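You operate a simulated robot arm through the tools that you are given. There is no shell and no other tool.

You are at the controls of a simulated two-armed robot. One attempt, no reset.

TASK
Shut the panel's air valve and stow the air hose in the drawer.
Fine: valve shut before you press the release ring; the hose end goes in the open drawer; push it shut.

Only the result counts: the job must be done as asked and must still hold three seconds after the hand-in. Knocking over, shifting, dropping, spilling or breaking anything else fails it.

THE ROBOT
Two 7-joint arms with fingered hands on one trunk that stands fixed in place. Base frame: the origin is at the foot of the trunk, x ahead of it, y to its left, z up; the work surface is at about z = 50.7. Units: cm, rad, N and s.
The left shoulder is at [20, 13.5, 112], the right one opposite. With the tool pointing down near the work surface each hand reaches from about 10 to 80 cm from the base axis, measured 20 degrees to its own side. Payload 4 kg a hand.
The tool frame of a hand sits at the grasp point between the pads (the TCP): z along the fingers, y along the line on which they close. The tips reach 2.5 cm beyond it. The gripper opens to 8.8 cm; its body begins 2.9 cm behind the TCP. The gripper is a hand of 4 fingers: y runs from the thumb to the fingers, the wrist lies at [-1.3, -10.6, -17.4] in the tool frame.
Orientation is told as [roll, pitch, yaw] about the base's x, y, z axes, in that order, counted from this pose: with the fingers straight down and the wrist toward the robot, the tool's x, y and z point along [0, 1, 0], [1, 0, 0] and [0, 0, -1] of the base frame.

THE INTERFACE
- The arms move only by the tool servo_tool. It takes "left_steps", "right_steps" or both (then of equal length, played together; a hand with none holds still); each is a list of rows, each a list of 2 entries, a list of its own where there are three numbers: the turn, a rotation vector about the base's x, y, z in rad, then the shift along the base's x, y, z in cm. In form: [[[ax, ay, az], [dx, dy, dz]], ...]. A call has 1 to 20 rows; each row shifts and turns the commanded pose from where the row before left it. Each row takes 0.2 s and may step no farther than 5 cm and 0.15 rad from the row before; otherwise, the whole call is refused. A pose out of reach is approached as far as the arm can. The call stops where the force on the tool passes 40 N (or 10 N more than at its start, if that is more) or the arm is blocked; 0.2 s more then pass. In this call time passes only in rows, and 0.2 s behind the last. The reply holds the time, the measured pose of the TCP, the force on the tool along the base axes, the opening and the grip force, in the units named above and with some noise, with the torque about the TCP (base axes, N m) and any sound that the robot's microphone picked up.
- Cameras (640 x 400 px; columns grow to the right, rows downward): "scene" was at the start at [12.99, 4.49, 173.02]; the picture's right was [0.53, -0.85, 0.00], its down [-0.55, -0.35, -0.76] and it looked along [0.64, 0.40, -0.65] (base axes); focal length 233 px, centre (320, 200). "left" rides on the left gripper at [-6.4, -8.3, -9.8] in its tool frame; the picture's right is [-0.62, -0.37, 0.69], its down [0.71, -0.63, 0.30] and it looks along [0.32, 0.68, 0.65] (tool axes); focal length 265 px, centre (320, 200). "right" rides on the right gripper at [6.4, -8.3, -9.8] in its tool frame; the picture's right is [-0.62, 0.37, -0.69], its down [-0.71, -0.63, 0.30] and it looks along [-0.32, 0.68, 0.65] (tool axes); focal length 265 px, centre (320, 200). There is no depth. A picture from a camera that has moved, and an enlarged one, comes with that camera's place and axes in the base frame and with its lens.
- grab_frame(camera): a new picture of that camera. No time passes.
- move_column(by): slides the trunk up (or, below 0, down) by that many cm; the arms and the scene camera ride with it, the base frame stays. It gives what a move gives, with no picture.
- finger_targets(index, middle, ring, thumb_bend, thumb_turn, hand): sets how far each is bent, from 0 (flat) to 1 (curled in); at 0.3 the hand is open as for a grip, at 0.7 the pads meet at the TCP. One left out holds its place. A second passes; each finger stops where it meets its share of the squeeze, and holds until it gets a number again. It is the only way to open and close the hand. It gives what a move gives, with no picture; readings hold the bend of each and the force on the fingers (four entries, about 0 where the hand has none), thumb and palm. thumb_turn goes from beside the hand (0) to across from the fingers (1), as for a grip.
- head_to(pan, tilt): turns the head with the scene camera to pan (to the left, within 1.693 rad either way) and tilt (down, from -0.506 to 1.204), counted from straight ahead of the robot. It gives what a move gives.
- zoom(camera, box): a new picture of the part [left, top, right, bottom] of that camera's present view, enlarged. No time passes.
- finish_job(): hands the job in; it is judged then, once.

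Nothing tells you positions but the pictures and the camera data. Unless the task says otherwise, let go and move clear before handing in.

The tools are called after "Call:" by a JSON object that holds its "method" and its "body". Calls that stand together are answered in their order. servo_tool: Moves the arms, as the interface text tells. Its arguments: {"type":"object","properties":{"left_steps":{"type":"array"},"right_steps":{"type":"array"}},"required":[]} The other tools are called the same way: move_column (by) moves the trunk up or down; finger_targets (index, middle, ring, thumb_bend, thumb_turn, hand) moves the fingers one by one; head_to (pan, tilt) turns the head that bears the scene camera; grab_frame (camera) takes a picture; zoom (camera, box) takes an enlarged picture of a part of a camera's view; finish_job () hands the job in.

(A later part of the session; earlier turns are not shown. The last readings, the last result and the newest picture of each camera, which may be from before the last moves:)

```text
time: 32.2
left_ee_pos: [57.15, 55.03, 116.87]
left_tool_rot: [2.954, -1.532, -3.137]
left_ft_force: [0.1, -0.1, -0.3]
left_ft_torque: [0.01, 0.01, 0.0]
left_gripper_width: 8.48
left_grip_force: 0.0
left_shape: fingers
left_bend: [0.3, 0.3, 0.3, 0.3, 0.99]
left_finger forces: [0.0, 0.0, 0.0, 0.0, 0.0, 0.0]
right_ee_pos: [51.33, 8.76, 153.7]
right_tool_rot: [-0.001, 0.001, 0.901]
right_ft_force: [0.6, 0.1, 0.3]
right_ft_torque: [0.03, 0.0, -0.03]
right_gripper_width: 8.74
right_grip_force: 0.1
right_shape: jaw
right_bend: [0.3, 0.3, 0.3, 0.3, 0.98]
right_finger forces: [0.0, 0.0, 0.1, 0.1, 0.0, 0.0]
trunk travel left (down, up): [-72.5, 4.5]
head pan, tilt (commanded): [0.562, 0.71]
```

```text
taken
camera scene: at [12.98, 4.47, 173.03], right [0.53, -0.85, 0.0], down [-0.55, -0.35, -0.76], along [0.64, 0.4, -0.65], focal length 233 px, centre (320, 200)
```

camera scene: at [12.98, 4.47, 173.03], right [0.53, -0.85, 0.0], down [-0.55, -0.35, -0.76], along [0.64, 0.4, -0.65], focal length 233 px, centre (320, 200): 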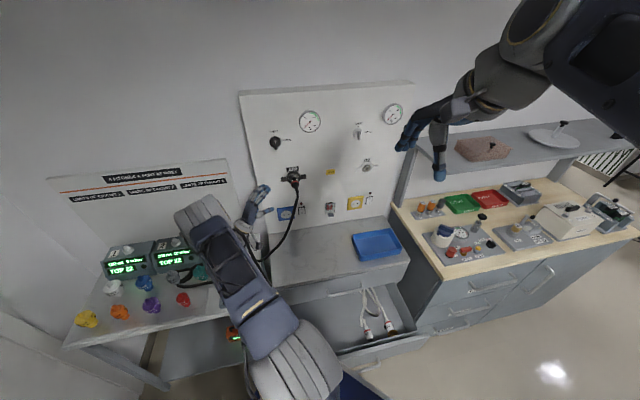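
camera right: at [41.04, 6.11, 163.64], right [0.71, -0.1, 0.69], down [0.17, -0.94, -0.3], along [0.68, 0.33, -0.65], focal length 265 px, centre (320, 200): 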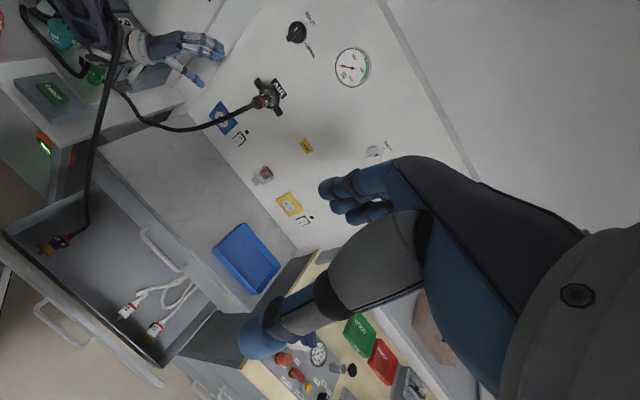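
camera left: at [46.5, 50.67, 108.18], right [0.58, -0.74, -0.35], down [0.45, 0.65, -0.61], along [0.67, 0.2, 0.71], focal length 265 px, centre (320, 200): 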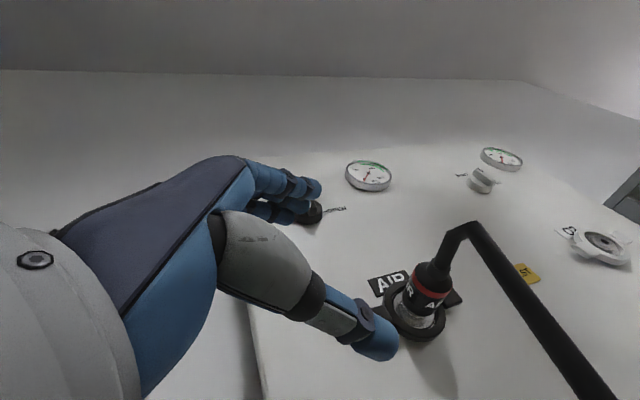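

In the right view the hose now appears stretched from the drawer up toward my left arm, so it may be snagged. I'll check that before moving.

Call:
{"method": "zoom", "body": {"camera": "right", "box": [0, 0, 240, 200]}}

Call:
{"method": "zoom", "body": {"camera": "scene", "box": [140, 160, 340, 350]}}

Call:
{"method": "zoom", "body": {"camera": "left", "box": [320, 180, 640, 400]}}

```text
2.00 times, centred on (120, 100) of right
camera zoom: at [41.04, 6.11, 163.64], right [0.71, -0.1, 0.69], down [0.17, -0.94, -0.3], along [0.68, 0.33, -0.65], focal length 531 px, centre (720, 400)
```

zoom: 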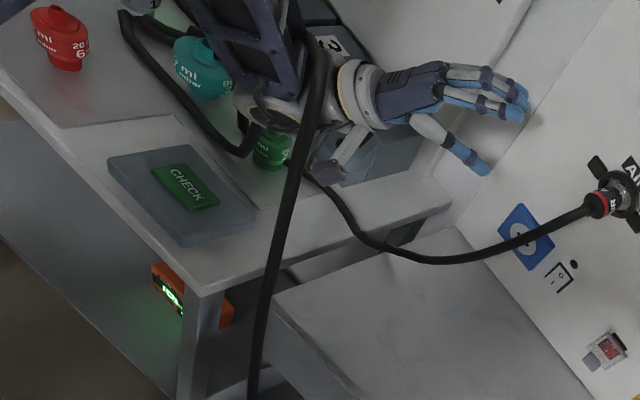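

```text
2.11 times, centred on (240, 255) of scene
camera zoom: at [12.98, 4.47, 173.03], right [0.53, -0.85, 0.0], down [-0.55, -0.35, -0.76], along [0.64, 0.4, -0.65], focal length 491 px, centre (488, 84)
```

zoom: 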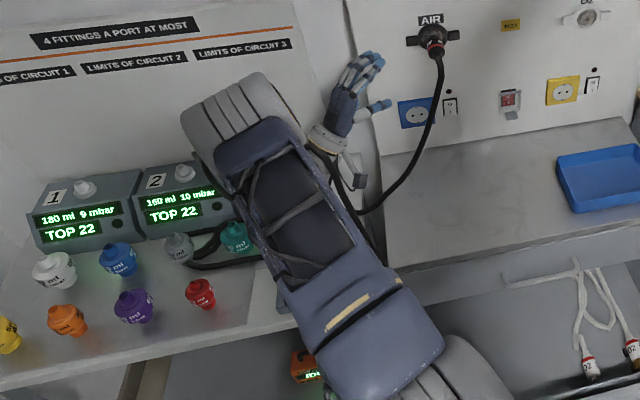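

```text
1.82 times, centred on (480, 290) of left
camera zoom: at [46.5, 50.67, 108.18], right [0.58, -0.74, -0.35], down [0.45, 0.65, -0.61], along [0.67, 0.2, 0.71], focal length 483 px, centre (29, 36)
```

zoom: 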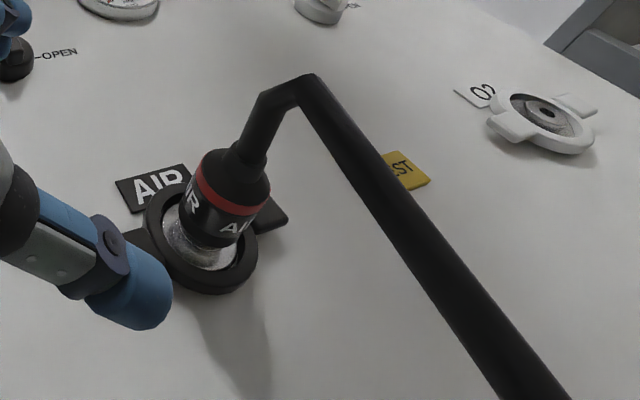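

A loop of hose seems caught over my left wrist or forearm. I won't move that arm yet; I'll shift the right-hand camera closer to see exactly how it's caught.

Call:
{"method": "servo_tool", "body": {"right_steps": [[[0, 0, 0], [0, 3, 0]], [[0, 0, 0], [0, 3, 0]], [[0, 0, 0], [0, 3, 0]], [[0, 0, 0], [0, 3, 0]]]}}

Call:
{"method": "grab_frame", "body": {"camera": "right"}}

Call:
{"method": "zoom", "body": {"camera": "right", "box": [20, 20, 260, 220]}}

Call:
{"method": "grab_frame", "body": {"camera": "scene"}}

```text
time: 33.2
left_ee_pos: [57.02, 55.08, 116.9]
left_tool_rot: [2.969, -1.533, 3.131]
left_ft_force: [0.0, 0.0, -0.3]
left_ft_torque: [-0.02, 0.01, 0.01]
left_gripper_width: 8.46
left_grip_force: 0.1
left_shape: fingers
left_bend: [0.3, 0.3, 0.3, 0.3, 0.99]
left_finger forces: [0.0, 0.0, 0.1, 0.1, 0.1, 0.0]
right_ee_pos: [51.29, 20.83, 153.81]
right_tool_rot: [0.001, -0.002, 0.9]
right_ft_force: [-0.1, -0.1, -0.8]
right_ft_torque: [0.02, -0.02, -0.01]
right_gripper_width: 8.79
right_grip_force: 0.1
right_shape: jaw
right_bend: [0.3, 0.3, 0.3, 0.3, 0.98]
right_finger forces: [0.1, 0.1, 0.0, 0.0, 0.0, 0.0]
trunk travel left (down, up): [-72.5, 4.5]
head pan, tilt (commanded): [0.562, 0.71]
```

```text
taken
camera right: at [40.94, 18.17, 163.67], right [0.71, -0.1, 0.69], down [0.17, -0.94, -0.3], along [0.68, 0.33, -0.65], focal length 265 px, centre (320, 200)
```

right: 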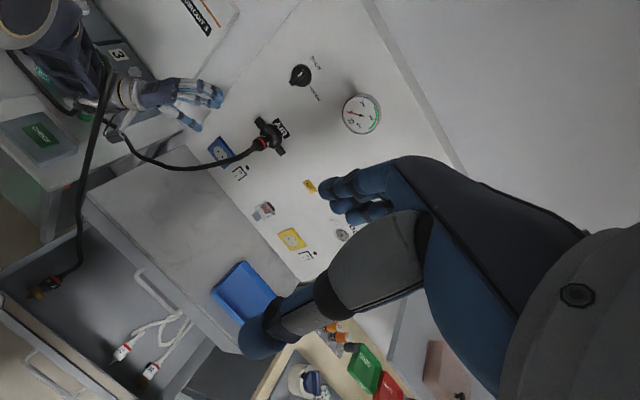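

```text
2.00 times, centred on (140, 120) of right
camera zoom: at [40.94, 18.17, 163.67], right [0.71, -0.1, 0.69], down [0.17, -0.94, -0.3], along [0.68, 0.33, -0.65], focal length 531 px, centre (680, 360)
```

zoom: 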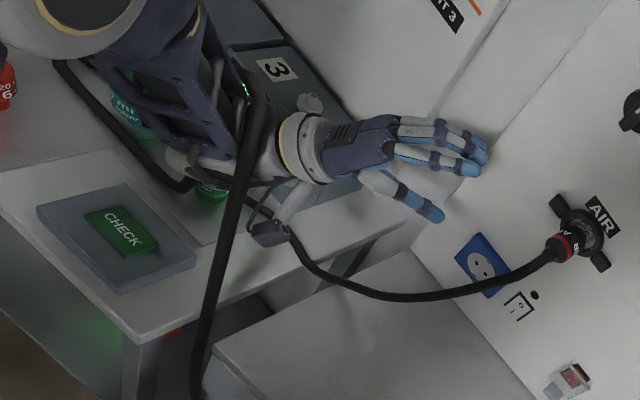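

```text
taken
camera scene: at [12.98, 4.46, 173.02], right [0.53, -0.85, 0.0], down [-0.55, -0.35, -0.76], along [0.64, 0.4, -0.65], focal length 233 px, centre (320, 200)
```

scene: 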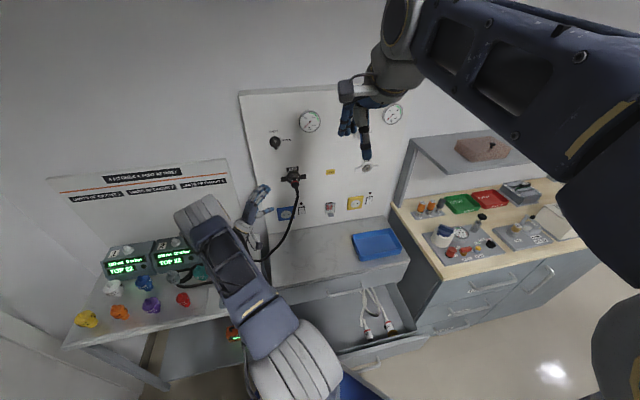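

Call:
{"method": "zoom", "body": {"camera": "scene", "box": [210, 170, 310, 270]}}

Call:
{"method": "zoom", "body": {"camera": "right", "box": [60, 40, 180, 140]}}

```text
4.00 times, centred on (260, 220) of scene
camera zoom: at [12.98, 4.46, 173.02], right [0.53, -0.85, 0.0], down [-0.55, -0.35, -0.76], along [0.64, 0.4, -0.65], focal length 932 px, centre (560, 120)
```

zoom: 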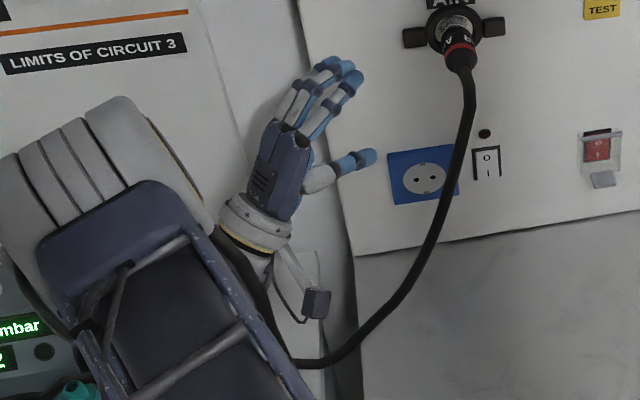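

```text
4.00 times, centred on (120, 90) of right
camera zoom: at [40.94, 18.17, 163.67], right [0.71, -0.1, 0.69], down [0.17, -0.94, -0.3], along [0.68, 0.33, -0.65], focal length 1062 px, centre (1120, 640)
```

zoom: 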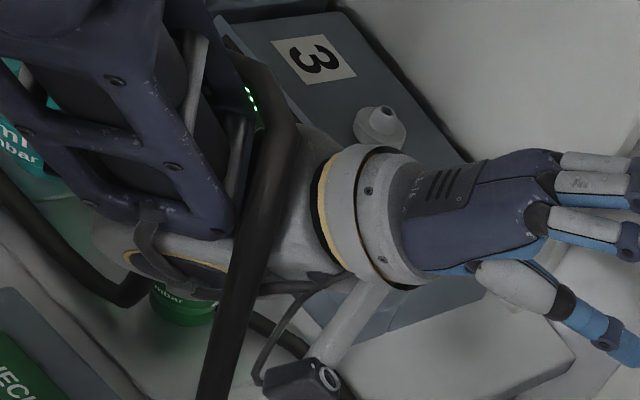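

The hose passes over the top of my left wrist, between forearm and hand. I need a better angle to plan how to free it, so I'll move the right camera further left and turn it more toward the wrist.

Call:
{"method": "servo_tool", "body": {"right_steps": [[[0, 0, 0.15], [-1, 2, 1]], [[0, 0, 0.15], [-1, 2, 1]], [[0, 0, 0.15], [-1, 2, 1]], [[0, 0, 0.15], [-1, 2, 0]]]}}

Call:
{"method": "grab_frame", "body": {"camera": "right"}}

Call:
{"method": "zoom", "body": {"camera": "right", "box": [60, 60, 260, 260]}}

```text
time: 34.2
left_ee_pos: [57.07, 55.22, 116.93]
left_tool_rot: [2.973, -1.533, 3.129]
left_ft_force: [0.5, -0.3, -0.4]
left_ft_torque: [-0.02, 0.04, 0.01]
left_gripper_width: 8.45
left_grip_force: 0.0
left_shape: fingers
left_bend: [0.3, 0.3, 0.3, 0.3, 0.99]
left_finger forces: [0.0, 0.0, 0.1, 0.0, 0.0, 0.0]
right_ee_pos: [47.01, 28.72, 156.66]
right_tool_rot: [0.001, 0.0, 1.502]
right_ft_force: [-0.3, -0.5, 0.7]
right_ft_torque: [0.01, -0.03, -0.01]
right_gripper_width: 8.76
right_grip_force: 0.0
right_shape: jaw
right_bend: [0.3, 0.3, 0.3, 0.3, 0.98]
right_finger forces: [0.0, 0.0, 0.0, 0.0, 0.1, 0.1]
trunk travel left (down, up): [-72.5, 4.5]
head pan, tilt (commanded): [0.562, 0.71]
```

```text
taken
camera right: at [40.16, 20.8, 166.59], right [0.64, 0.32, 0.69], down [0.67, -0.68, -0.3], along [0.37, 0.66, -0.65], focal length 265 px, centre (320, 200)
```

right: 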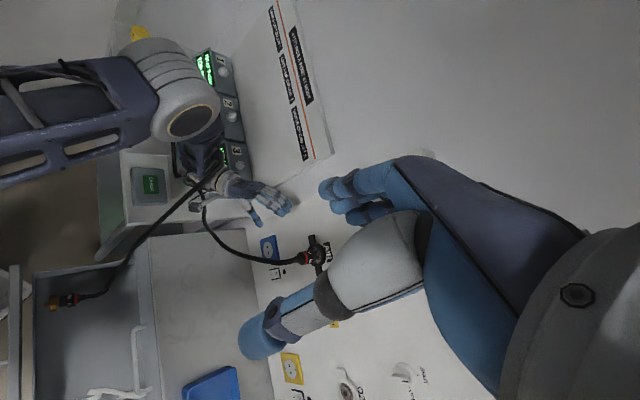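

```text
2.00 times, centred on (160, 160) of right
camera zoom: at [40.16, 20.8, 166.59], right [0.64, 0.32, 0.69], down [0.67, -0.68, -0.3], along [0.37, 0.66, -0.65], focal length 531 px, centre (640, 280)
```

zoom: 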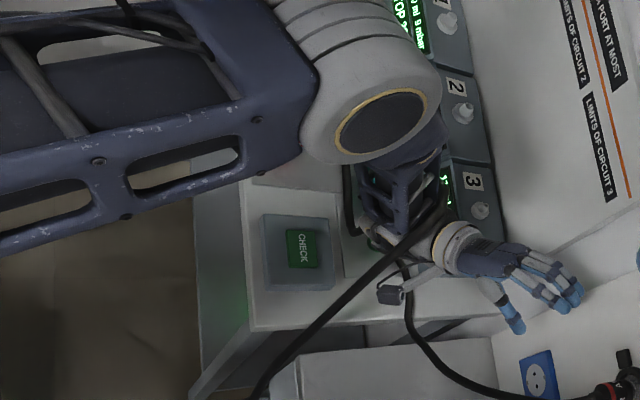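

Call:
{"method": "zoom", "body": {"camera": "right", "box": [160, 120, 260, 220]}}

Call:
{"method": "zoom", "body": {"camera": "right", "box": [20, 180, 220, 340]}}

```text
4.00 times, centred on (210, 170) of right
camera zoom: at [40.16, 20.8, 166.59], right [0.64, 0.32, 0.69], down [0.67, -0.68, -0.3], along [0.37, 0.66, -0.65], focal length 1062 px, centre (760, 320)
```

zoom: 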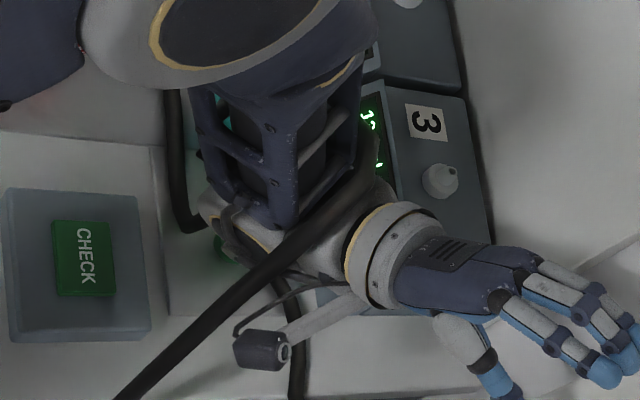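

```text
2.50 times, centred on (120, 260) of right
camera zoom: at [40.16, 20.8, 166.59], right [0.64, 0.32, 0.69], down [0.67, -0.68, -0.3], along [0.37, 0.66, -0.65], focal length 664 px, centre (820, 50)
```

zoom: 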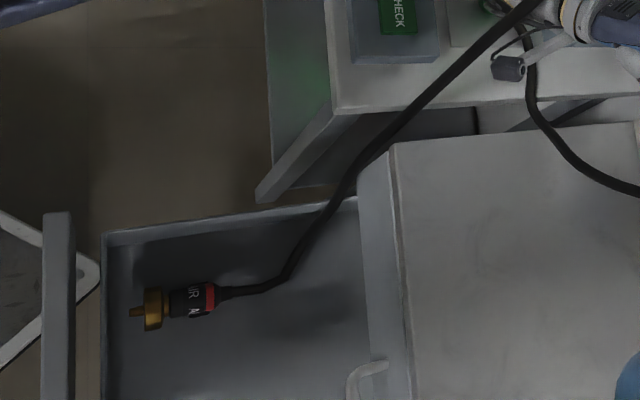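

The hose loops from the drawer over my left wrist and down behind it to the desk. My plan is to keep the left arm still, grab the vertical run of hose near [42.5, 51, 95] with the right hand and lift it off over the left fingertips. First I'll reposition the right hand.

Call:
{"method": "servo_tool", "body": {"right_steps": [[[0, 0, -0.15], [0.3, -1.7, -1.7]], [[0, 0, -0.15], [0.3, -1.7, -1.7]], [[0, 0, -0.15], [0.3, -1.7, -1.7]], [[0, 0, -0.15], [0.3, -1.7, -1.7]], [[0, 0, -0.15], [0.3, -1.7, -1.7]], [[0, 0, -0.15], [0.3, -1.7, -1.7]], [[0, 0, -0.15], [0.3, -1.7, -1.7]], [[0, 0, -0.15], [0.3, -1.7, -1.7]], [[0, 0, -0.15], [0.3, -1.7, -1.7]], [[0, 0, -0.15], [0.3, -1.7, -1.7]]]}}

Call:
{"method": "grab_frame", "body": {"camera": "right"}}

Call:
{"method": "grab_frame", "body": {"camera": "scene"}}

```text
time: 36.4
left_ee_pos: [57.19, 55.03, 116.91]
left_tool_rot: [2.973, -1.532, 3.126]
left_ft_force: [-0.4, 0.3, -0.4]
left_ft_torque: [0.02, 0.01, -0.03]
left_gripper_width: 8.49
left_grip_force: 0.1
left_shape: fingers
left_bend: [0.3, 0.3, 0.3, 0.3, 0.99]
left_finger forces: [0.0, 0.0, 0.0, 0.1, 0.0, 0.1]
right_ee_pos: [50.41, 11.77, 139.85]
right_tool_rot: [-0.001, -0.001, 0.001]
right_ft_force: [0.0, 1.1, 0.2]
right_ft_torque: [-0.02, 0.01, 0.02]
right_gripper_width: 8.78
right_grip_force: 0.2
right_shape: jaw
right_bend: [0.3, 0.3, 0.3, 0.3, 0.98]
right_finger forces: [0.0, 0.0, 0.1, 0.0, 0.1, 0.1]
trunk travel left (down, up): [-72.5, 4.5]
head pan, tilt (commanded): [0.562, 0.71]
```

```text
taken
camera right: at [42.03, 18.13, 149.69], right [0.37, -0.62, 0.69], down [-0.63, -0.71, -0.31], along [0.68, -0.32, -0.65], focal length 265 px, centre (320, 200)
```

right: 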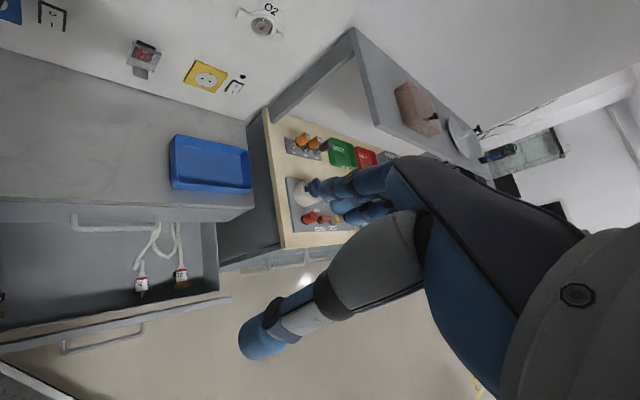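

```text
taken
camera scene: at [12.98, 4.49, 173.02], right [0.53, -0.85, 0.0], down [-0.55, -0.35, -0.76], along [0.64, 0.4, -0.65], focal length 233 px, centre (320, 200)
```

scene: 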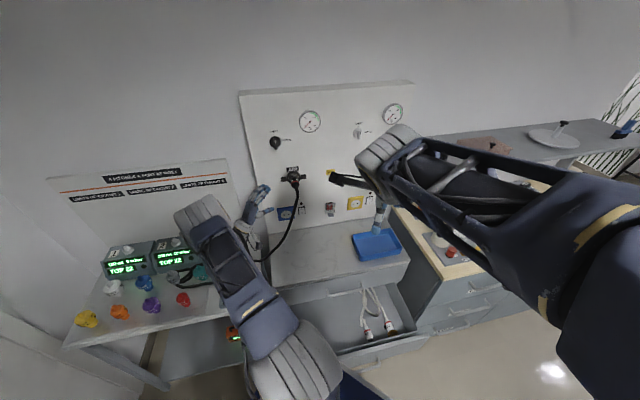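

The right hand is back to straight-down. Now I'll roll it so the fingers point left, lowering toward the hose run in front of the drawer.

Call:
{"method": "servo_tool", "body": {"right_steps": [[[0.1428, 0, 0], [-0.4, 1.0, -2.9]], [[0.1428, 0, 0], [-0.4, 1.0, -2.9]], [[0.1428, 0, 0], [-0.4, 1.0, -2.9]], [[0.1428, 0, 0], [-0.4, 1.0, -2.9]], [[0.1428, 0, 0], [-0.4, 1.0, -2.9]], [[0.1428, 0, 0], [-0.4, 1.0, -2.9]], [[0.1428, 0, 0], [-0.4, 1.0, -2.9]], [[0.1428, 0, 0], [-0.4, 1.0, -2.9]], [[0.1428, 0, 0], [-0.4, 1.0, -2.9]], [[0.1428, 0, 0], [-0.4, 1.0, -2.9]], [[0.1428, 0, 0], [-0.4, 1.0, -2.9]]]}}

Call:
{"method": "grab_frame", "body": {"camera": "right"}}

Call:
{"method": "grab_frame", "body": {"camera": "scene"}}

```text
time: 38.9
left_ee_pos: [56.83, 55.32, 116.62]
left_tool_rot: [3.083, -1.536, 3.024]
left_ft_force: [-0.5, 0.7, -0.4]
left_ft_torque: [0.03, 0.0, 0.0]
left_gripper_width: 8.43
left_grip_force: 0.1
left_shape: fingers
left_bend: [0.3, 0.3, 0.3, 0.3, 0.99]
left_finger forces: [0.0, 0.0, 0.0, 0.1, 0.0, 0.1]
right_ee_pos: [50.79, 26.24, 118.49]
right_tool_rot: [1.787, -0.033, -0.056]
right_ft_force: [-1.5, -0.5, 0.1]
right_ft_torque: [-0.05, 0.02, -0.01]
right_gripper_width: 8.78
right_grip_force: 0.0
right_shape: jaw
right_bend: [0.3, 0.3, 0.3, 0.3, 0.98]
right_finger forces: [0.0, 0.0, 0.0, 0.0, 0.0, 0.0]
right hand out of reach, approached as far as the arm can: row 6, 7
trunk travel left (down, up): [-72.5, 4.5]
head pan, tilt (commanded): [0.562, 0.71]
stopped in row 11 (right hand): the arm was blocked; the commanded pose is now the measured one
```

```text
taken
camera right: at [41.73, 15.68, 122.4], right [0.36, -0.56, -0.74], down [-0.58, 0.48, -0.65], along [0.73, 0.67, -0.15], focal length 265 px, centre (320, 200)
```

right: 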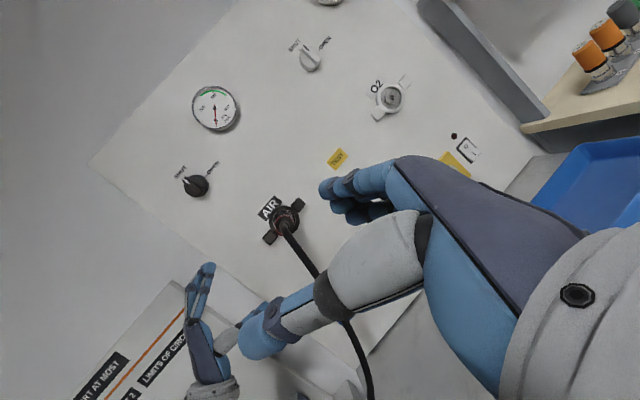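

```text
taken
camera scene: at [13.0, 4.5, 173.03], right [0.53, -0.85, 0.0], down [-0.55, -0.35, -0.76], along [0.64, 0.4, -0.65], focal length 233 px, centre (320, 200)
```

scene: 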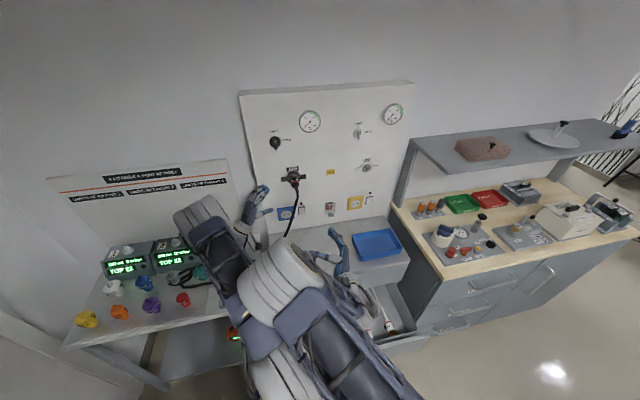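

The right elbow came up against the left upper arm, so the right hand can't reach the hose from this side. I'll withdraw the right arm and check that nothing changed, then tilt the left hand down so the loop slides off.

Call:
{"method": "servo_tool", "body": {"right_steps": [[[-0.1, 0, 0], [0, -2.5, 0.5]], [[-0.15, 0, 0], [0, -2.5, 1.5]], [[-0.15, 0, 0], [0, -2.5, 1.5]], [[-0.15, 0, 0], [0, -2.5, 1.5]], [[-0.15, 0, 0], [0, -2.5, 1.5]], [[-0.15, 0, 0], [0, -2.5, 1.5]], [[-0.15, 0, 0], [0, -2.5, 1.5]], [[-0.15, 0, 0], [0, -2.0, 1.5]], [[-0.15, 0, 0], [0, -2.0, 1.5]], [[-0.15, 0, 0], [0, -2.0, 1.5]], [[-0.15, 0, 0], [0, -2.0, 1.5]], [[-0.15, 0, 0], [0, -2.0, 1.5]]]}}

Call:
{"method": "grab_frame", "body": {"camera": "scene"}}

Call:
{"method": "grab_frame", "body": {"camera": "right"}}

```text
time: 41.5
left_ee_pos: [56.8, 55.27, 116.78]
left_tool_rot: [3.072, -1.534, 3.035]
left_ft_force: [-0.1, 0.8, -0.4]
left_ft_torque: [-0.02, -0.01, -0.01]
left_gripper_width: 8.44
left_grip_force: 0.1
left_shape: fingers
left_bend: [0.3, 0.3, 0.3, 0.3, 0.99]
left_finger forces: [0.0, 0.0, 0.0, 0.1, 0.0, 0.0]
right_ee_pos: [54.23, 0.28, 134.27]
right_tool_rot: [0.104, -0.001, 0.041]
right_ft_force: [-0.7, 0.4, 0.9]
right_ft_torque: [0.0, 0.01, -0.01]
right_gripper_width: 8.79
right_grip_force: 0.1
right_shape: jaw
right_bend: [0.3, 0.3, 0.3, 0.3, 0.98]
right_finger forces: [0.1, 0.0, 0.0, 0.0, 0.0, 0.0]
right hand out of reach, approached as far as the arm can: row 3, 4, 5
trunk travel left (down, up): [-72.5, 4.5]
head pan, tilt (commanded): [0.562, 0.71]
```

```text
taken
camera scene: at [12.98, 4.48, 173.02], right [0.53, -0.85, 0.0], down [-0.55, -0.35, -0.76], along [0.64, 0.4, -0.65], focal length 233 px, centre (320, 200)
```

scene: 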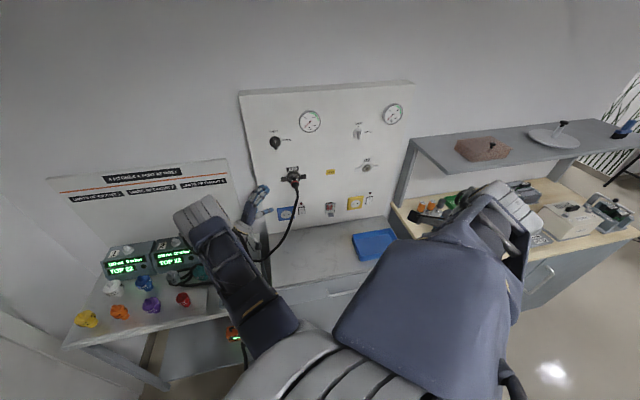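

```text
taken
camera right: at [45.63, 5.31, 144.75], right [0.4, -0.67, 0.62], down [-0.6, -0.7, -0.38], along [0.69, -0.23, -0.68], focal length 265 px, centre (320, 200)
```

right: 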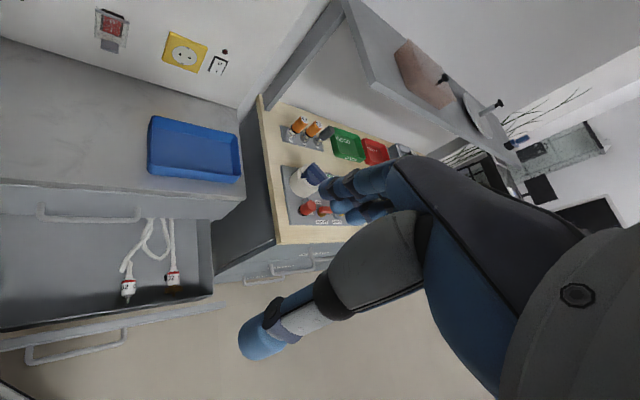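

The right upper arm now blocks the view. I'll move the right hand further right and up so its elbow swings clear.

Call:
{"method": "servo_tool", "body": {"right_steps": [[[-0.05, 0, 0], [-1, -3, 2]], [[-0.05, 0, 0], [-1, -3, 2]], [[0, 0, 0], [-1, -3, 2]], [[0, 0, 0], [-1, -3, 2]], [[0, 0, 0], [-1, -3, 2]], [[0, 0, 0], [-1, -3, 2]], [[0, 0, 0], [-1, -3, 1]]]}}

Call:
{"method": "grab_frame", "body": {"camera": "scene"}}

Call:
{"method": "grab_frame", "body": {"camera": "right"}}

```text
time: 42.0
left_ee_pos: [56.95, 55.43, 116.73]
left_tool_rot: [3.078, -1.534, 3.03]
left_ft_force: [1.1, 0.0, -0.1]
left_ft_torque: [0.02, 0.02, 0.0]
left_gripper_width: 8.47
left_grip_force: 0.1
left_shape: fingers
left_bend: [0.3, 0.3, 0.3, 0.3, 0.99]
left_finger forces: [0.1, 0.0, 0.0, 0.0, 0.0, 0.1]
right_ee_pos: [53.44, -4.15, 136.02]
right_tool_rot: [0.112, 0.035, 0.048]
right_ft_force: [-0.1, 0.0, 0.1]
right_ft_torque: [0.03, -0.02, 0.01]
right_gripper_width: 8.77
right_grip_force: 0.1
right_shape: jaw
right_bend: [0.3, 0.3, 0.3, 0.3, 0.98]
right_finger forces: [0.1, 0.1, 0.0, 0.0, 0.0, 0.0]
trunk travel left (down, up): [-72.5, 4.5]
head pan, tilt (commanded): [0.562, 0.71]
stopped in row 2 (right hand): the arm was blocked; the commanded pose is now the measured one
```

```text
taken
camera scene: at [12.99, 4.52, 173.02], right [0.53, -0.85, 0.0], down [-0.55, -0.35, -0.76], along [0.64, 0.4, -0.65], focal length 233 px, centre (320, 200)
```

scene: 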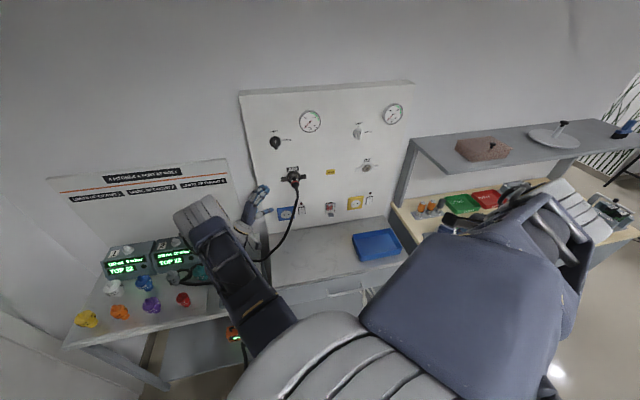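

```text
taken
camera right: at [45.25, 0.71, 146.92], right [0.42, -0.67, 0.61], down [-0.61, -0.71, -0.36], along [0.67, -0.22, -0.71], focal length 265 px, centre (320, 200)
```

right: 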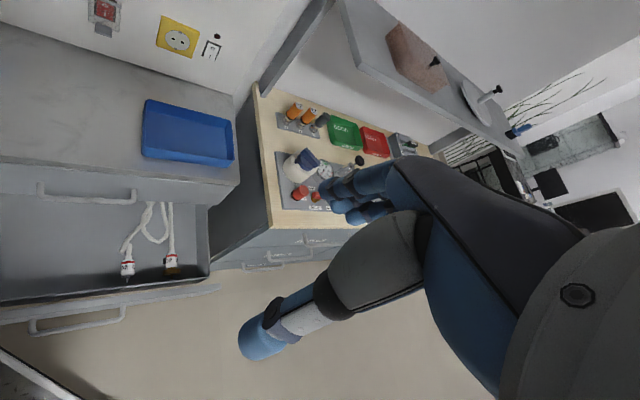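

The right elbow has folded inward and is blocked. I'll stretch that arm forward and right, where the space is open, to unfold the elbow.

Call:
{"method": "servo_tool", "body": {"right_steps": [[[0, 0, 0], [1.5, -2, 0.5]], [[0, 0, 0], [1.5, -2, 0.5]], [[0, 0, 0], [1.5, -2, 0.5]], [[0, 0, 0], [1.5, -2, 0.5]], [[0, 0, 0], [1.5, -2, 0.5]]]}}

Call:
{"method": "grab_frame", "body": {"camera": "scene"}}

```text
time: 43.2
left_ee_pos: [56.72, 55.39, 116.79]
left_tool_rot: [3.074, -1.533, 3.029]
left_ft_force: [0.3, -0.3, 0.2]
left_ft_torque: [0.02, -0.01, -0.01]
left_gripper_width: 8.47
left_grip_force: 0.1
left_shape: fingers
left_bend: [0.3, 0.3, 0.3, 0.3, 0.99]
left_finger forces: [0.1, 0.0, 0.1, 0.0, 0.0, 0.0]
right_ee_pos: [61.14, -14.32, 138.73]
right_tool_rot: [0.111, 0.035, 0.049]
right_ft_force: [-0.3, 0.7, 0.0]
right_ft_torque: [0.03, 0.03, -0.02]
right_gripper_width: 8.79
right_grip_force: 0.1
right_shape: jaw
right_bend: [0.3, 0.3, 0.3, 0.3, 0.98]
right_finger forces: [0.1, 0.0, 0.0, 0.1, 0.0, 0.1]
trunk travel left (down, up): [-72.5, 4.5]
head pan, tilt (commanded): [0.562, 0.71]
```

```text
taken
camera scene: at [12.97, 4.53, 173.02], right [0.53, -0.85, 0.0], down [-0.55, -0.35, -0.76], along [0.64, 0.4, -0.65], focal length 233 px, centre (320, 200)
```

scene: 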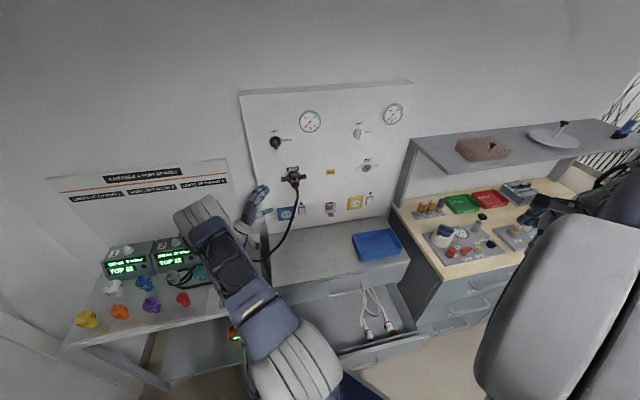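

That unfolded it, and the elbow is moving to the right. I'll move the right hand a bit further right to clear the view.

Call:
{"method": "servo_tool", "body": {"right_steps": [[[-0.1, -0.03, -0.05], [0.5, -2.5, 0.5]], [[0, 0, 0], [0.5, -2.5, 0.5]], [[0, 0, 0], [0, -2.5, 0.5]], [[0, 0, 0], [0, -2.5, 0.5]]]}}

Call:
{"method": "grab_frame", "body": {"camera": "scene"}}

Call:
{"method": "zoom", "body": {"camera": "scene", "box": [60, 160, 320, 360]}}

```text
time: 44.2
left_ee_pos: [56.7, 55.35, 116.8]
left_tool_rot: [3.078, -1.534, 3.031]
left_ft_force: [0.7, -0.3, -0.4]
left_ft_torque: [0.02, 0.01, 0.0]
left_gripper_width: 8.49
left_grip_force: 0.0
left_shape: fingers
left_bend: [0.3, 0.3, 0.3, 0.3, 0.99]
left_finger forces: [0.0, 0.0, 0.0, 0.1, 0.0, 0.0]
right_ee_pos: [61.99, -24.27, 140.7]
right_tool_rot: [0.011, 0.006, -0.004]
right_ft_force: [-1.4, 0.4, 0.0]
right_ft_torque: [0.0, -0.01, 0.0]
right_gripper_width: 8.79
right_grip_force: 0.0
right_shape: jaw
right_bend: [0.3, 0.3, 0.3, 0.3, 0.98]
right_finger forces: [0.0, 0.0, 0.0, 0.0, 0.1, 0.0]
trunk travel left (down, up): [-72.5, 4.5]
head pan, tilt (commanded): [0.562, 0.71]
```

```text
taken
camera scene: at [12.99, 4.54, 173.02], right [0.53, -0.85, 0.0], down [-0.55, -0.35, -0.76], along [0.64, 0.4, -0.65], focal length 233 px, centre (320, 200)
```

scene: 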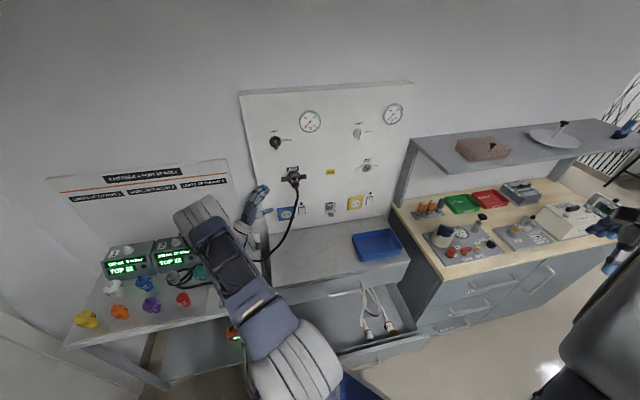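

```text
2.00 times, centred on (190, 260) of scene
camera zoom: at [12.99, 4.54, 173.02], right [0.53, -0.85, 0.0], down [-0.55, -0.35, -0.76], along [0.64, 0.4, -0.65], focal length 466 px, centre (580, 80)
```

zoom: 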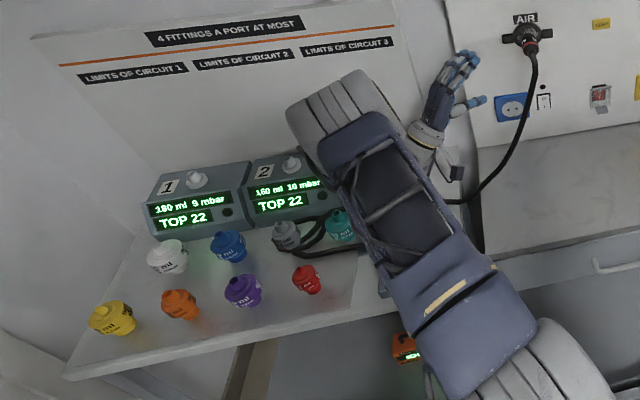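

The right arm is clear. I'll bring the right-hand camera back to its earlier observation spot so I can watch the hose at the left wrist.

Call:
{"method": "servo_tool", "body": {"right_steps": [[[0, 0, 0], [-1, 2.5, 1.5]], [[0, 0, 0], [-1, 2.5, 1.5]], [[0, 0, 0.1], [-1, 2.5, 1.5]], [[0, 0, 0.1], [-1, 2.5, 1.5]], [[0, 0, 0.1], [-1, 2.5, 1.5]], [[0, 0, 0.1], [-1, 2.5, 1.5]], [[0, 0, 0.1], [-1, 3, 1.5]], [[0, 0, 0.1], [-1, 3, 1]], [[0, 0, 0.1], [-1, 3, 1]], [[0, 0, 0.1], [-1, 3, 1]], [[0, 0, 0.1], [-1, 3, 0]], [[0, 0, 0.1], [0, 3, 0]]]}}

Call:
{"method": "grab_frame", "body": {"camera": "right"}}

Call:
{"method": "zoom", "body": {"camera": "right", "box": [0, 0, 240, 220]}}

Call:
{"method": "grab_frame", "body": {"camera": "scene"}}

```text
time: 46.8
left_ee_pos: [56.78, 55.27, 116.8]
left_tool_rot: [3.072, -1.535, 3.037]
left_ft_force: [-0.5, 0.5, 0.9]
left_ft_torque: [-0.01, 0.03, -0.03]
left_gripper_width: 8.46
left_grip_force: 0.1
left_shape: fingers
left_bend: [0.3, 0.3, 0.3, 0.3, 0.99]
left_finger forces: [0.0, 0.1, 0.0, 0.0, 0.0, 0.0]
right_ee_pos: [51.1, 8.83, 154.26]
right_tool_rot: [0.01, 0.006, 0.997]
right_ft_force: [1.1, 0.4, 0.0]
right_ft_torque: [0.0, 0.01, 0.02]
right_gripper_width: 8.81
right_grip_force: 0.0
right_shape: jaw
right_bend: [0.3, 0.3, 0.3, 0.3, 0.98]
right_finger forces: [0.0, 0.1, 0.0, 0.0, 0.1, 0.0]
trunk travel left (down, up): [-72.5, 4.5]
head pan, tilt (commanded): [0.562, 0.71]
```

```text
taken
camera right: at [41.23, 5.16, 164.24], right [0.73, -0.03, 0.68], down [0.25, -0.92, -0.31], along [0.64, 0.4, -0.66], focal length 265 px, centre (320, 200)
```

right: 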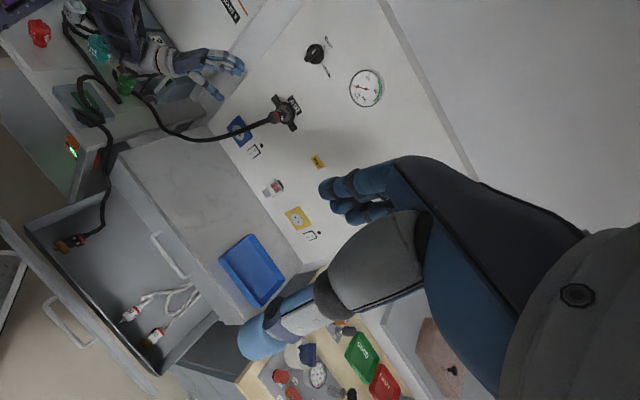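

```text
1.82 times, centred on (120, 110) of right
camera zoom: at [41.23, 5.16, 164.24], right [0.73, -0.03, 0.68], down [0.25, -0.92, -0.31], along [0.64, 0.4, -0.66], focal length 483 px, centre (684, 364)
```

zoom: 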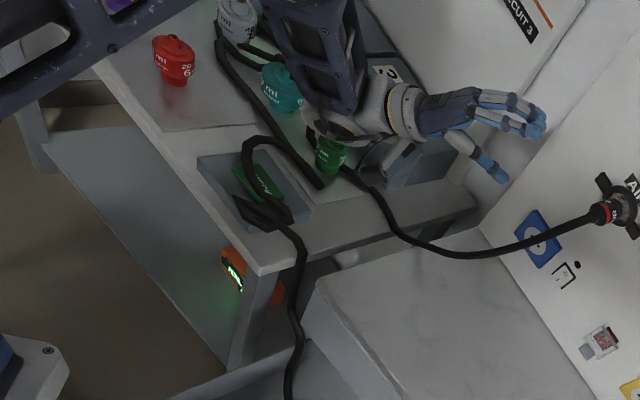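

```text
taken
camera scene: at [12.98, 4.49, 173.02], right [0.53, -0.85, 0.0], down [-0.55, -0.35, -0.76], along [0.64, 0.4, -0.65], focal length 233 px, centre (320, 200)
```

scene: 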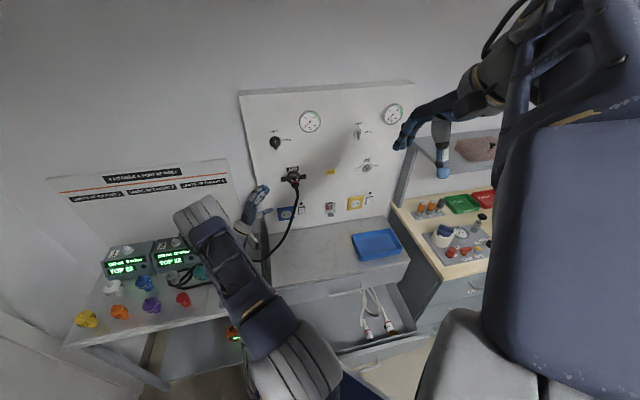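

The hose has slipped off the wrist on its own and lies on the desk and in the drawer again, so the left hand is free. I'll advance along the finger direction to straddle the connector, fingers above and thumb below.

Call:
{"method": "servo_tool", "body": {"left_steps": [[[0, 0, 0], [3.3, -0.5, 0.1]], [[0, 0, 0], [3.3, -0.5, 0.1]], [[0, 0, 0], [3.3, -0.5, 0]]]}}

Call:
{"method": "grab_frame", "body": {"camera": "left"}}

Call:
{"method": "zoom", "body": {"camera": "right", "box": [60, 20, 340, 180]}}

```text
time: 47.6
left_ee_pos: [66.72, 53.82, 116.82]
left_tool_rot: [3.08, -1.534, 3.026]
left_ft_force: [-0.7, 0.9, -0.2]
left_ft_torque: [0.01, 0.02, -0.01]
left_gripper_width: 8.46
left_grip_force: 0.1
left_shape: fingers
left_bend: [0.3, 0.3, 0.3, 0.3, 0.99]
left_finger forces: [0.0, 0.0, 0.0, 0.0, 0.0, 0.1]
right_ee_pos: [51.1, 8.76, 154.28]
right_tool_rot: [0.01, 0.008, 0.997]
right_ft_force: [-0.6, -0.6, 0.1]
right_ft_torque: [-0.02, -0.01, -0.02]
right_gripper_width: 8.78
right_grip_force: 0.1
right_shape: jaw
right_bend: [0.3, 0.3, 0.3, 0.3, 0.98]
right_finger forces: [0.0, 0.0, 0.0, 0.1, 0.0, 0.0]
trunk travel left (down, up): [-72.5, 4.5]
head pan, tilt (commanded): [0.562, 0.71]
```

```text
taken
camera left: at [56.24, 49.3, 108.02], right [0.59, -0.73, -0.34], down [0.45, 0.65, -0.62], along [0.68, 0.21, 0.71], focal length 265 px, centre (320, 200)
```

left: 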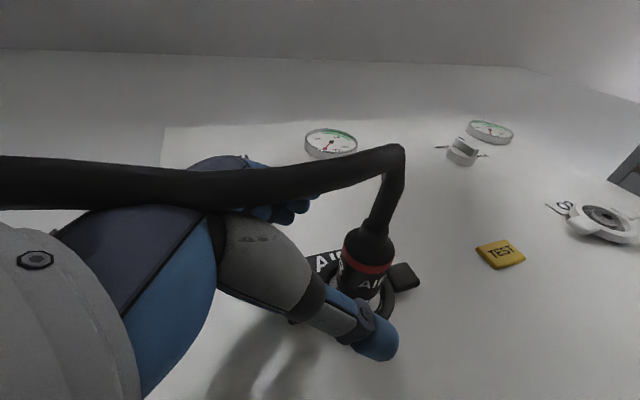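

```text
2.29 times, centred on (200, 100) of right
camera zoom: at [41.23, 5.17, 164.24], right [0.73, -0.03, 0.68], down [0.25, -0.92, -0.31], along [0.64, 0.4, -0.66], focal length 607 px, centre (594, 429)
```

zoom: 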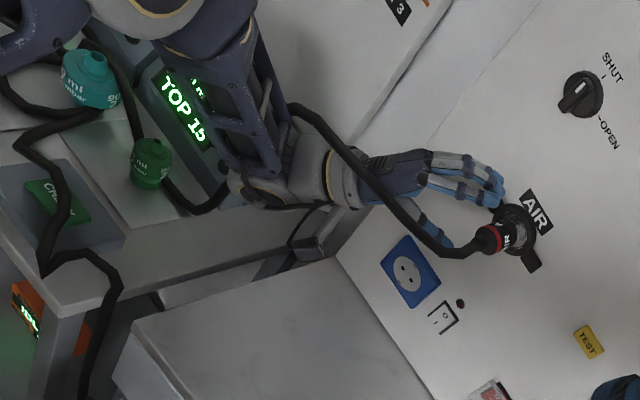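

The hose now lies over the back of my left hand. I want a detailed look at how it's draped before gripping anything.

Call:
{"method": "zoom", "body": {"camera": "right", "box": [130, 40, 310, 160]}}

Call:
{"method": "zoom", "body": {"camera": "scene", "box": [200, 140, 340, 280]}}

Call:
{"method": "zoom", "body": {"camera": "right", "box": [0, 0, 200, 200]}}

```text
3.33 times, centred on (220, 100) of right
camera zoom: at [41.23, 5.17, 164.24], right [0.73, -0.03, 0.68], down [0.25, -0.92, -0.31], along [0.64, 0.4, -0.66], focal length 885 px, centre (653, 533)
```

zoom: 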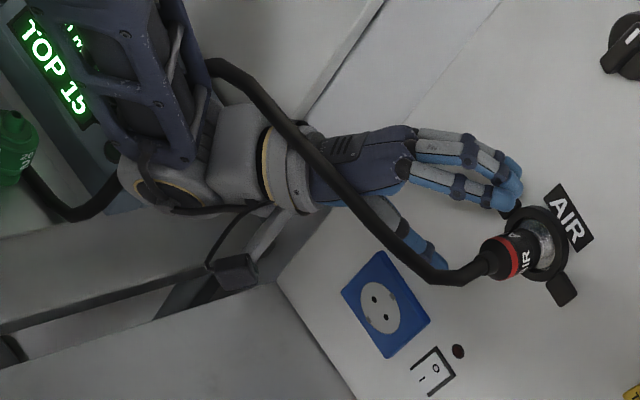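

```text
2.86 times, centred on (270, 210) of scene
camera zoom: at [12.96, 4.51, 173.03], right [0.53, -0.85, 0.0], down [-0.55, -0.35, -0.76], along [0.64, 0.4, -0.65], focal length 666 px, centre (463, 171)
```

zoom: 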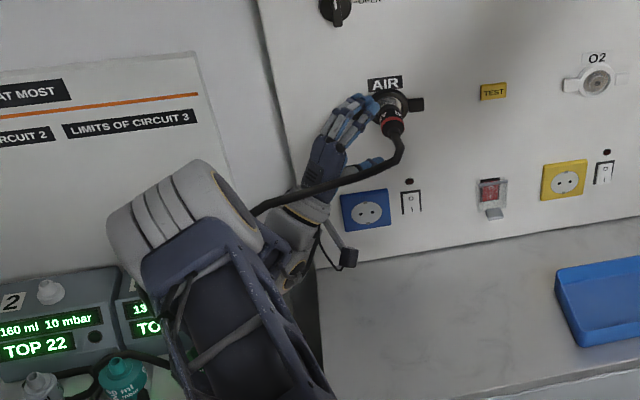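

```text
2.00 times, centred on (100, 100) of right
camera zoom: at [41.23, 5.17, 164.24], right [0.73, -0.03, 0.68], down [0.25, -0.92, -0.31], along [0.64, 0.4, -0.66], focal length 531 px, centre (760, 400)
```

zoom: 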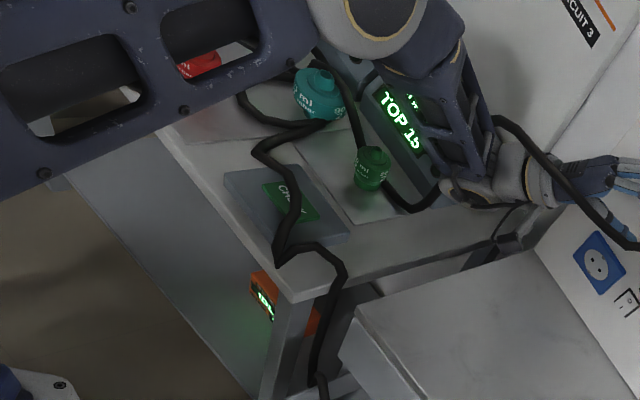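

The hose seems to be pushed around by the hand without any measurable force, and nothing else has moved. I'll carry on and advance the last 4 cm so the connector lies between fingers and thumb.

Call:
{"method": "servo_tool", "body": {"left_steps": [[[0, 0, 0], [2.1, -0.35, 0.1]], [[0, 0, 0], [2.1, -0.35, 0.1]]]}}

Call:
{"method": "grab_frame", "body": {"camera": "left"}}

Call:
{"method": "zoom", "body": {"camera": "right", "box": [180, 60, 320, 150]}}

Call:
{"method": "zoom", "body": {"camera": "scene", "box": [240, 140, 340, 240]}}

```text
time: 48.2
left_ee_pos: [70.84, 53.08, 117.11]
left_tool_rot: [3.064, -1.533, 3.044]
left_ft_force: [0.6, -0.4, 0.9]
left_ft_torque: [-0.01, 0.05, 0.0]
left_gripper_width: 8.47
left_grip_force: 0.0
left_shape: fingers
left_bend: [0.3, 0.3, 0.3, 0.3, 0.99]
left_finger forces: [0.0, 0.0, 0.0, 0.0, 0.1, 0.1]
right_ee_pos: [51.11, 8.65, 154.29]
right_tool_rot: [0.011, 0.007, 0.997]
right_ft_force: [0.2, 0.5, 0.4]
right_ft_torque: [-0.01, -0.04, 0.0]
right_gripper_width: 8.79
right_grip_force: 0.2
right_shape: jaw
right_bend: [0.3, 0.3, 0.3, 0.3, 0.98]
right_finger forces: [0.0, 0.0, 0.0, 0.0, 0.2, 0.1]
trunk travel left (down, up): [-72.5, 4.5]
head pan, tilt (commanded): [0.562, 0.71]
```

```text
taken
camera left: at [60.29, 48.59, 108.43], right [0.59, -0.73, -0.34], down [0.45, 0.65, -0.62], along [0.67, 0.21, 0.71], focal length 265 px, centre (320, 200)
```

left: 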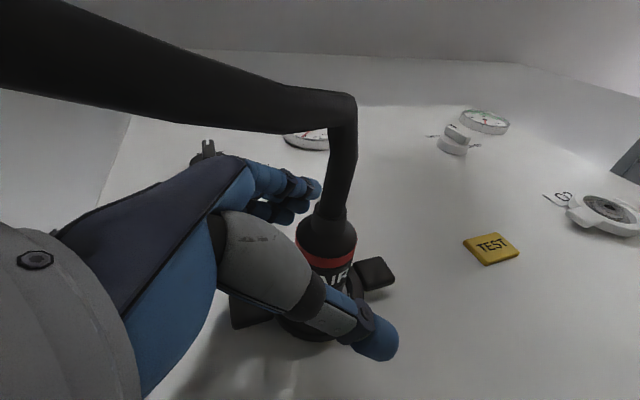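

```text
4.44 times, centred on (250, 105) of right
camera zoom: at [41.25, 5.17, 164.24], right [0.73, -0.03, 0.68], down [0.25, -0.92, -0.31], along [0.64, 0.4, -0.66], focal length 1180 px, centre (631, 622)
```

zoom: 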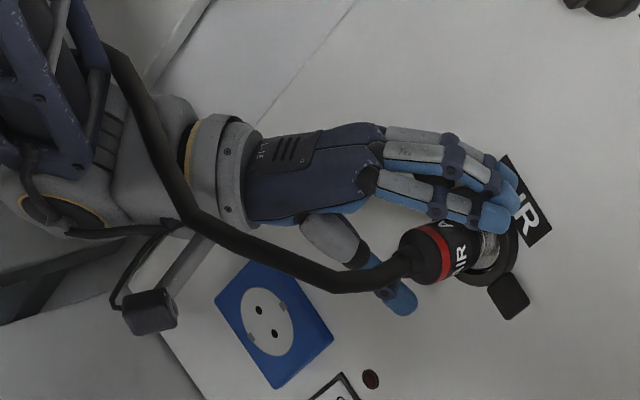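

```text
4.00 times, centred on (290, 190) of scene
camera zoom: at [12.98, 4.5, 173.02], right [0.53, -0.85, 0.0], down [-0.55, -0.35, -0.76], along [0.64, 0.4, -0.65], focal length 932 px, centre (440, 240)
```

zoom: 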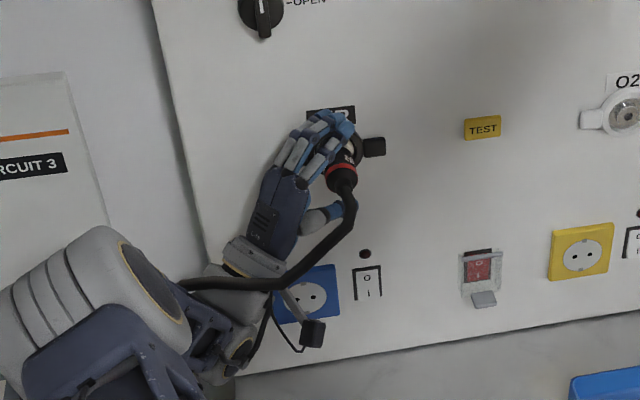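

The connector is now between fingers and thumb, centred on the TCP. I'll close the hand loosely around it, nearly touching, so the fingertips can slide forward and press the ring.

Call:
{"method": "finger_targets", "body": {"hand": "left", "index": 0.55, "middle": 0.55, "ring": 0.55, "thumb_bend": 0.55}}

Call:
{"method": "grab_frame", "body": {"camera": "left"}}

Call:
{"method": "zoom", "body": {"camera": "right", "box": [180, 60, 320, 150]}}

Call:
{"method": "zoom", "body": {"camera": "scene", "box": [260, 150, 330, 220]}}

```text
time: 49.2
left_ee_pos: [70.8, 53.08, 117.09]
left_tool_rot: [3.071, -1.533, 3.034]
left_ft_force: [0.3, 0.1, 0.1]
left_ft_torque: [0.04, 0.02, -0.01]
left_gripper_width: 3.12
left_grip_force: 0.2
left_shape: fingers
left_bend: [0.55, 0.55, 0.55, 0.55, 0.99]
left_finger forces: [0.0, 0.1, 0.1, 0.0, 0.1, 0.0]
right_ee_pos: [51.08, 8.68, 154.23]
right_tool_rot: [0.01, 0.006, 0.997]
right_ft_force: [0.2, 0.7, -0.4]
right_ft_torque: [0.01, 0.01, 0.01]
right_gripper_width: 8.8
right_grip_force: 0.0
right_shape: jaw
right_bend: [0.3, 0.3, 0.3, 0.3, 0.98]
right_finger forces: [0.0, 0.0, 0.0, 0.0, 0.0, 0.1]
trunk travel left (down, up): [-72.5, 4.5]
head pan, tilt (commanded): [0.562, 0.71]
```

```text
taken
camera left: at [60.3, 48.57, 108.42], right [0.59, -0.73, -0.34], down [0.45, 0.65, -0.62], along [0.68, 0.21, 0.71], focal length 265 px, centre (320, 200)
```

left: 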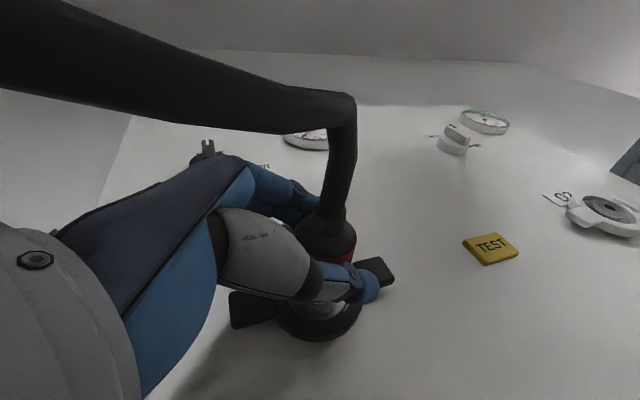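

```text
4.44 times, centred on (250, 105) of right
camera zoom: at [41.26, 5.15, 164.23], right [0.73, -0.03, 0.68], down [0.25, -0.92, -0.31], along [0.64, 0.4, -0.66], focal length 1180 px, centre (631, 622)
```

zoom: 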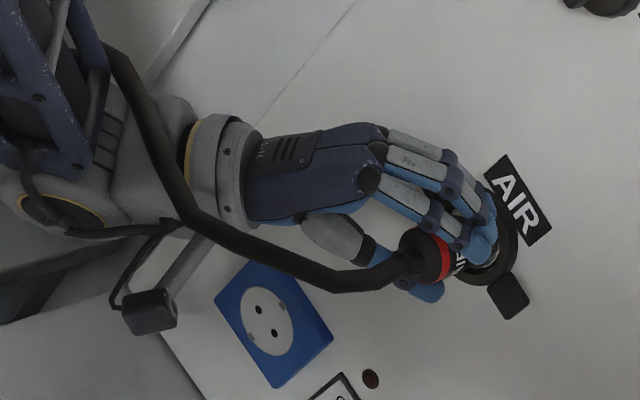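

```text
5.71 times, centred on (295, 185) of scene
camera zoom: at [12.99, 4.5, 173.02], right [0.53, -0.85, 0.0], down [-0.55, -0.35, -0.76], along [0.64, 0.4, -0.65], focal length 1332 px, centre (463, 286)
```

zoom: 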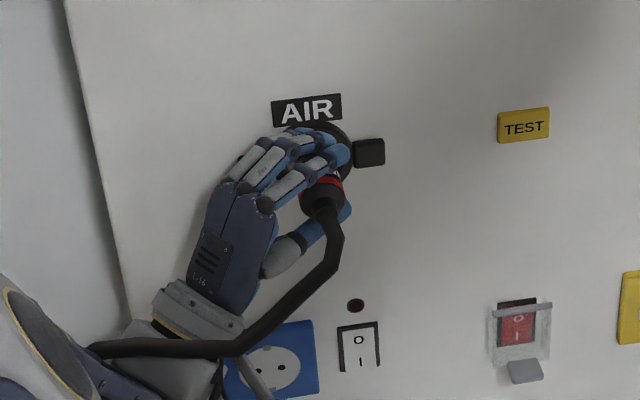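

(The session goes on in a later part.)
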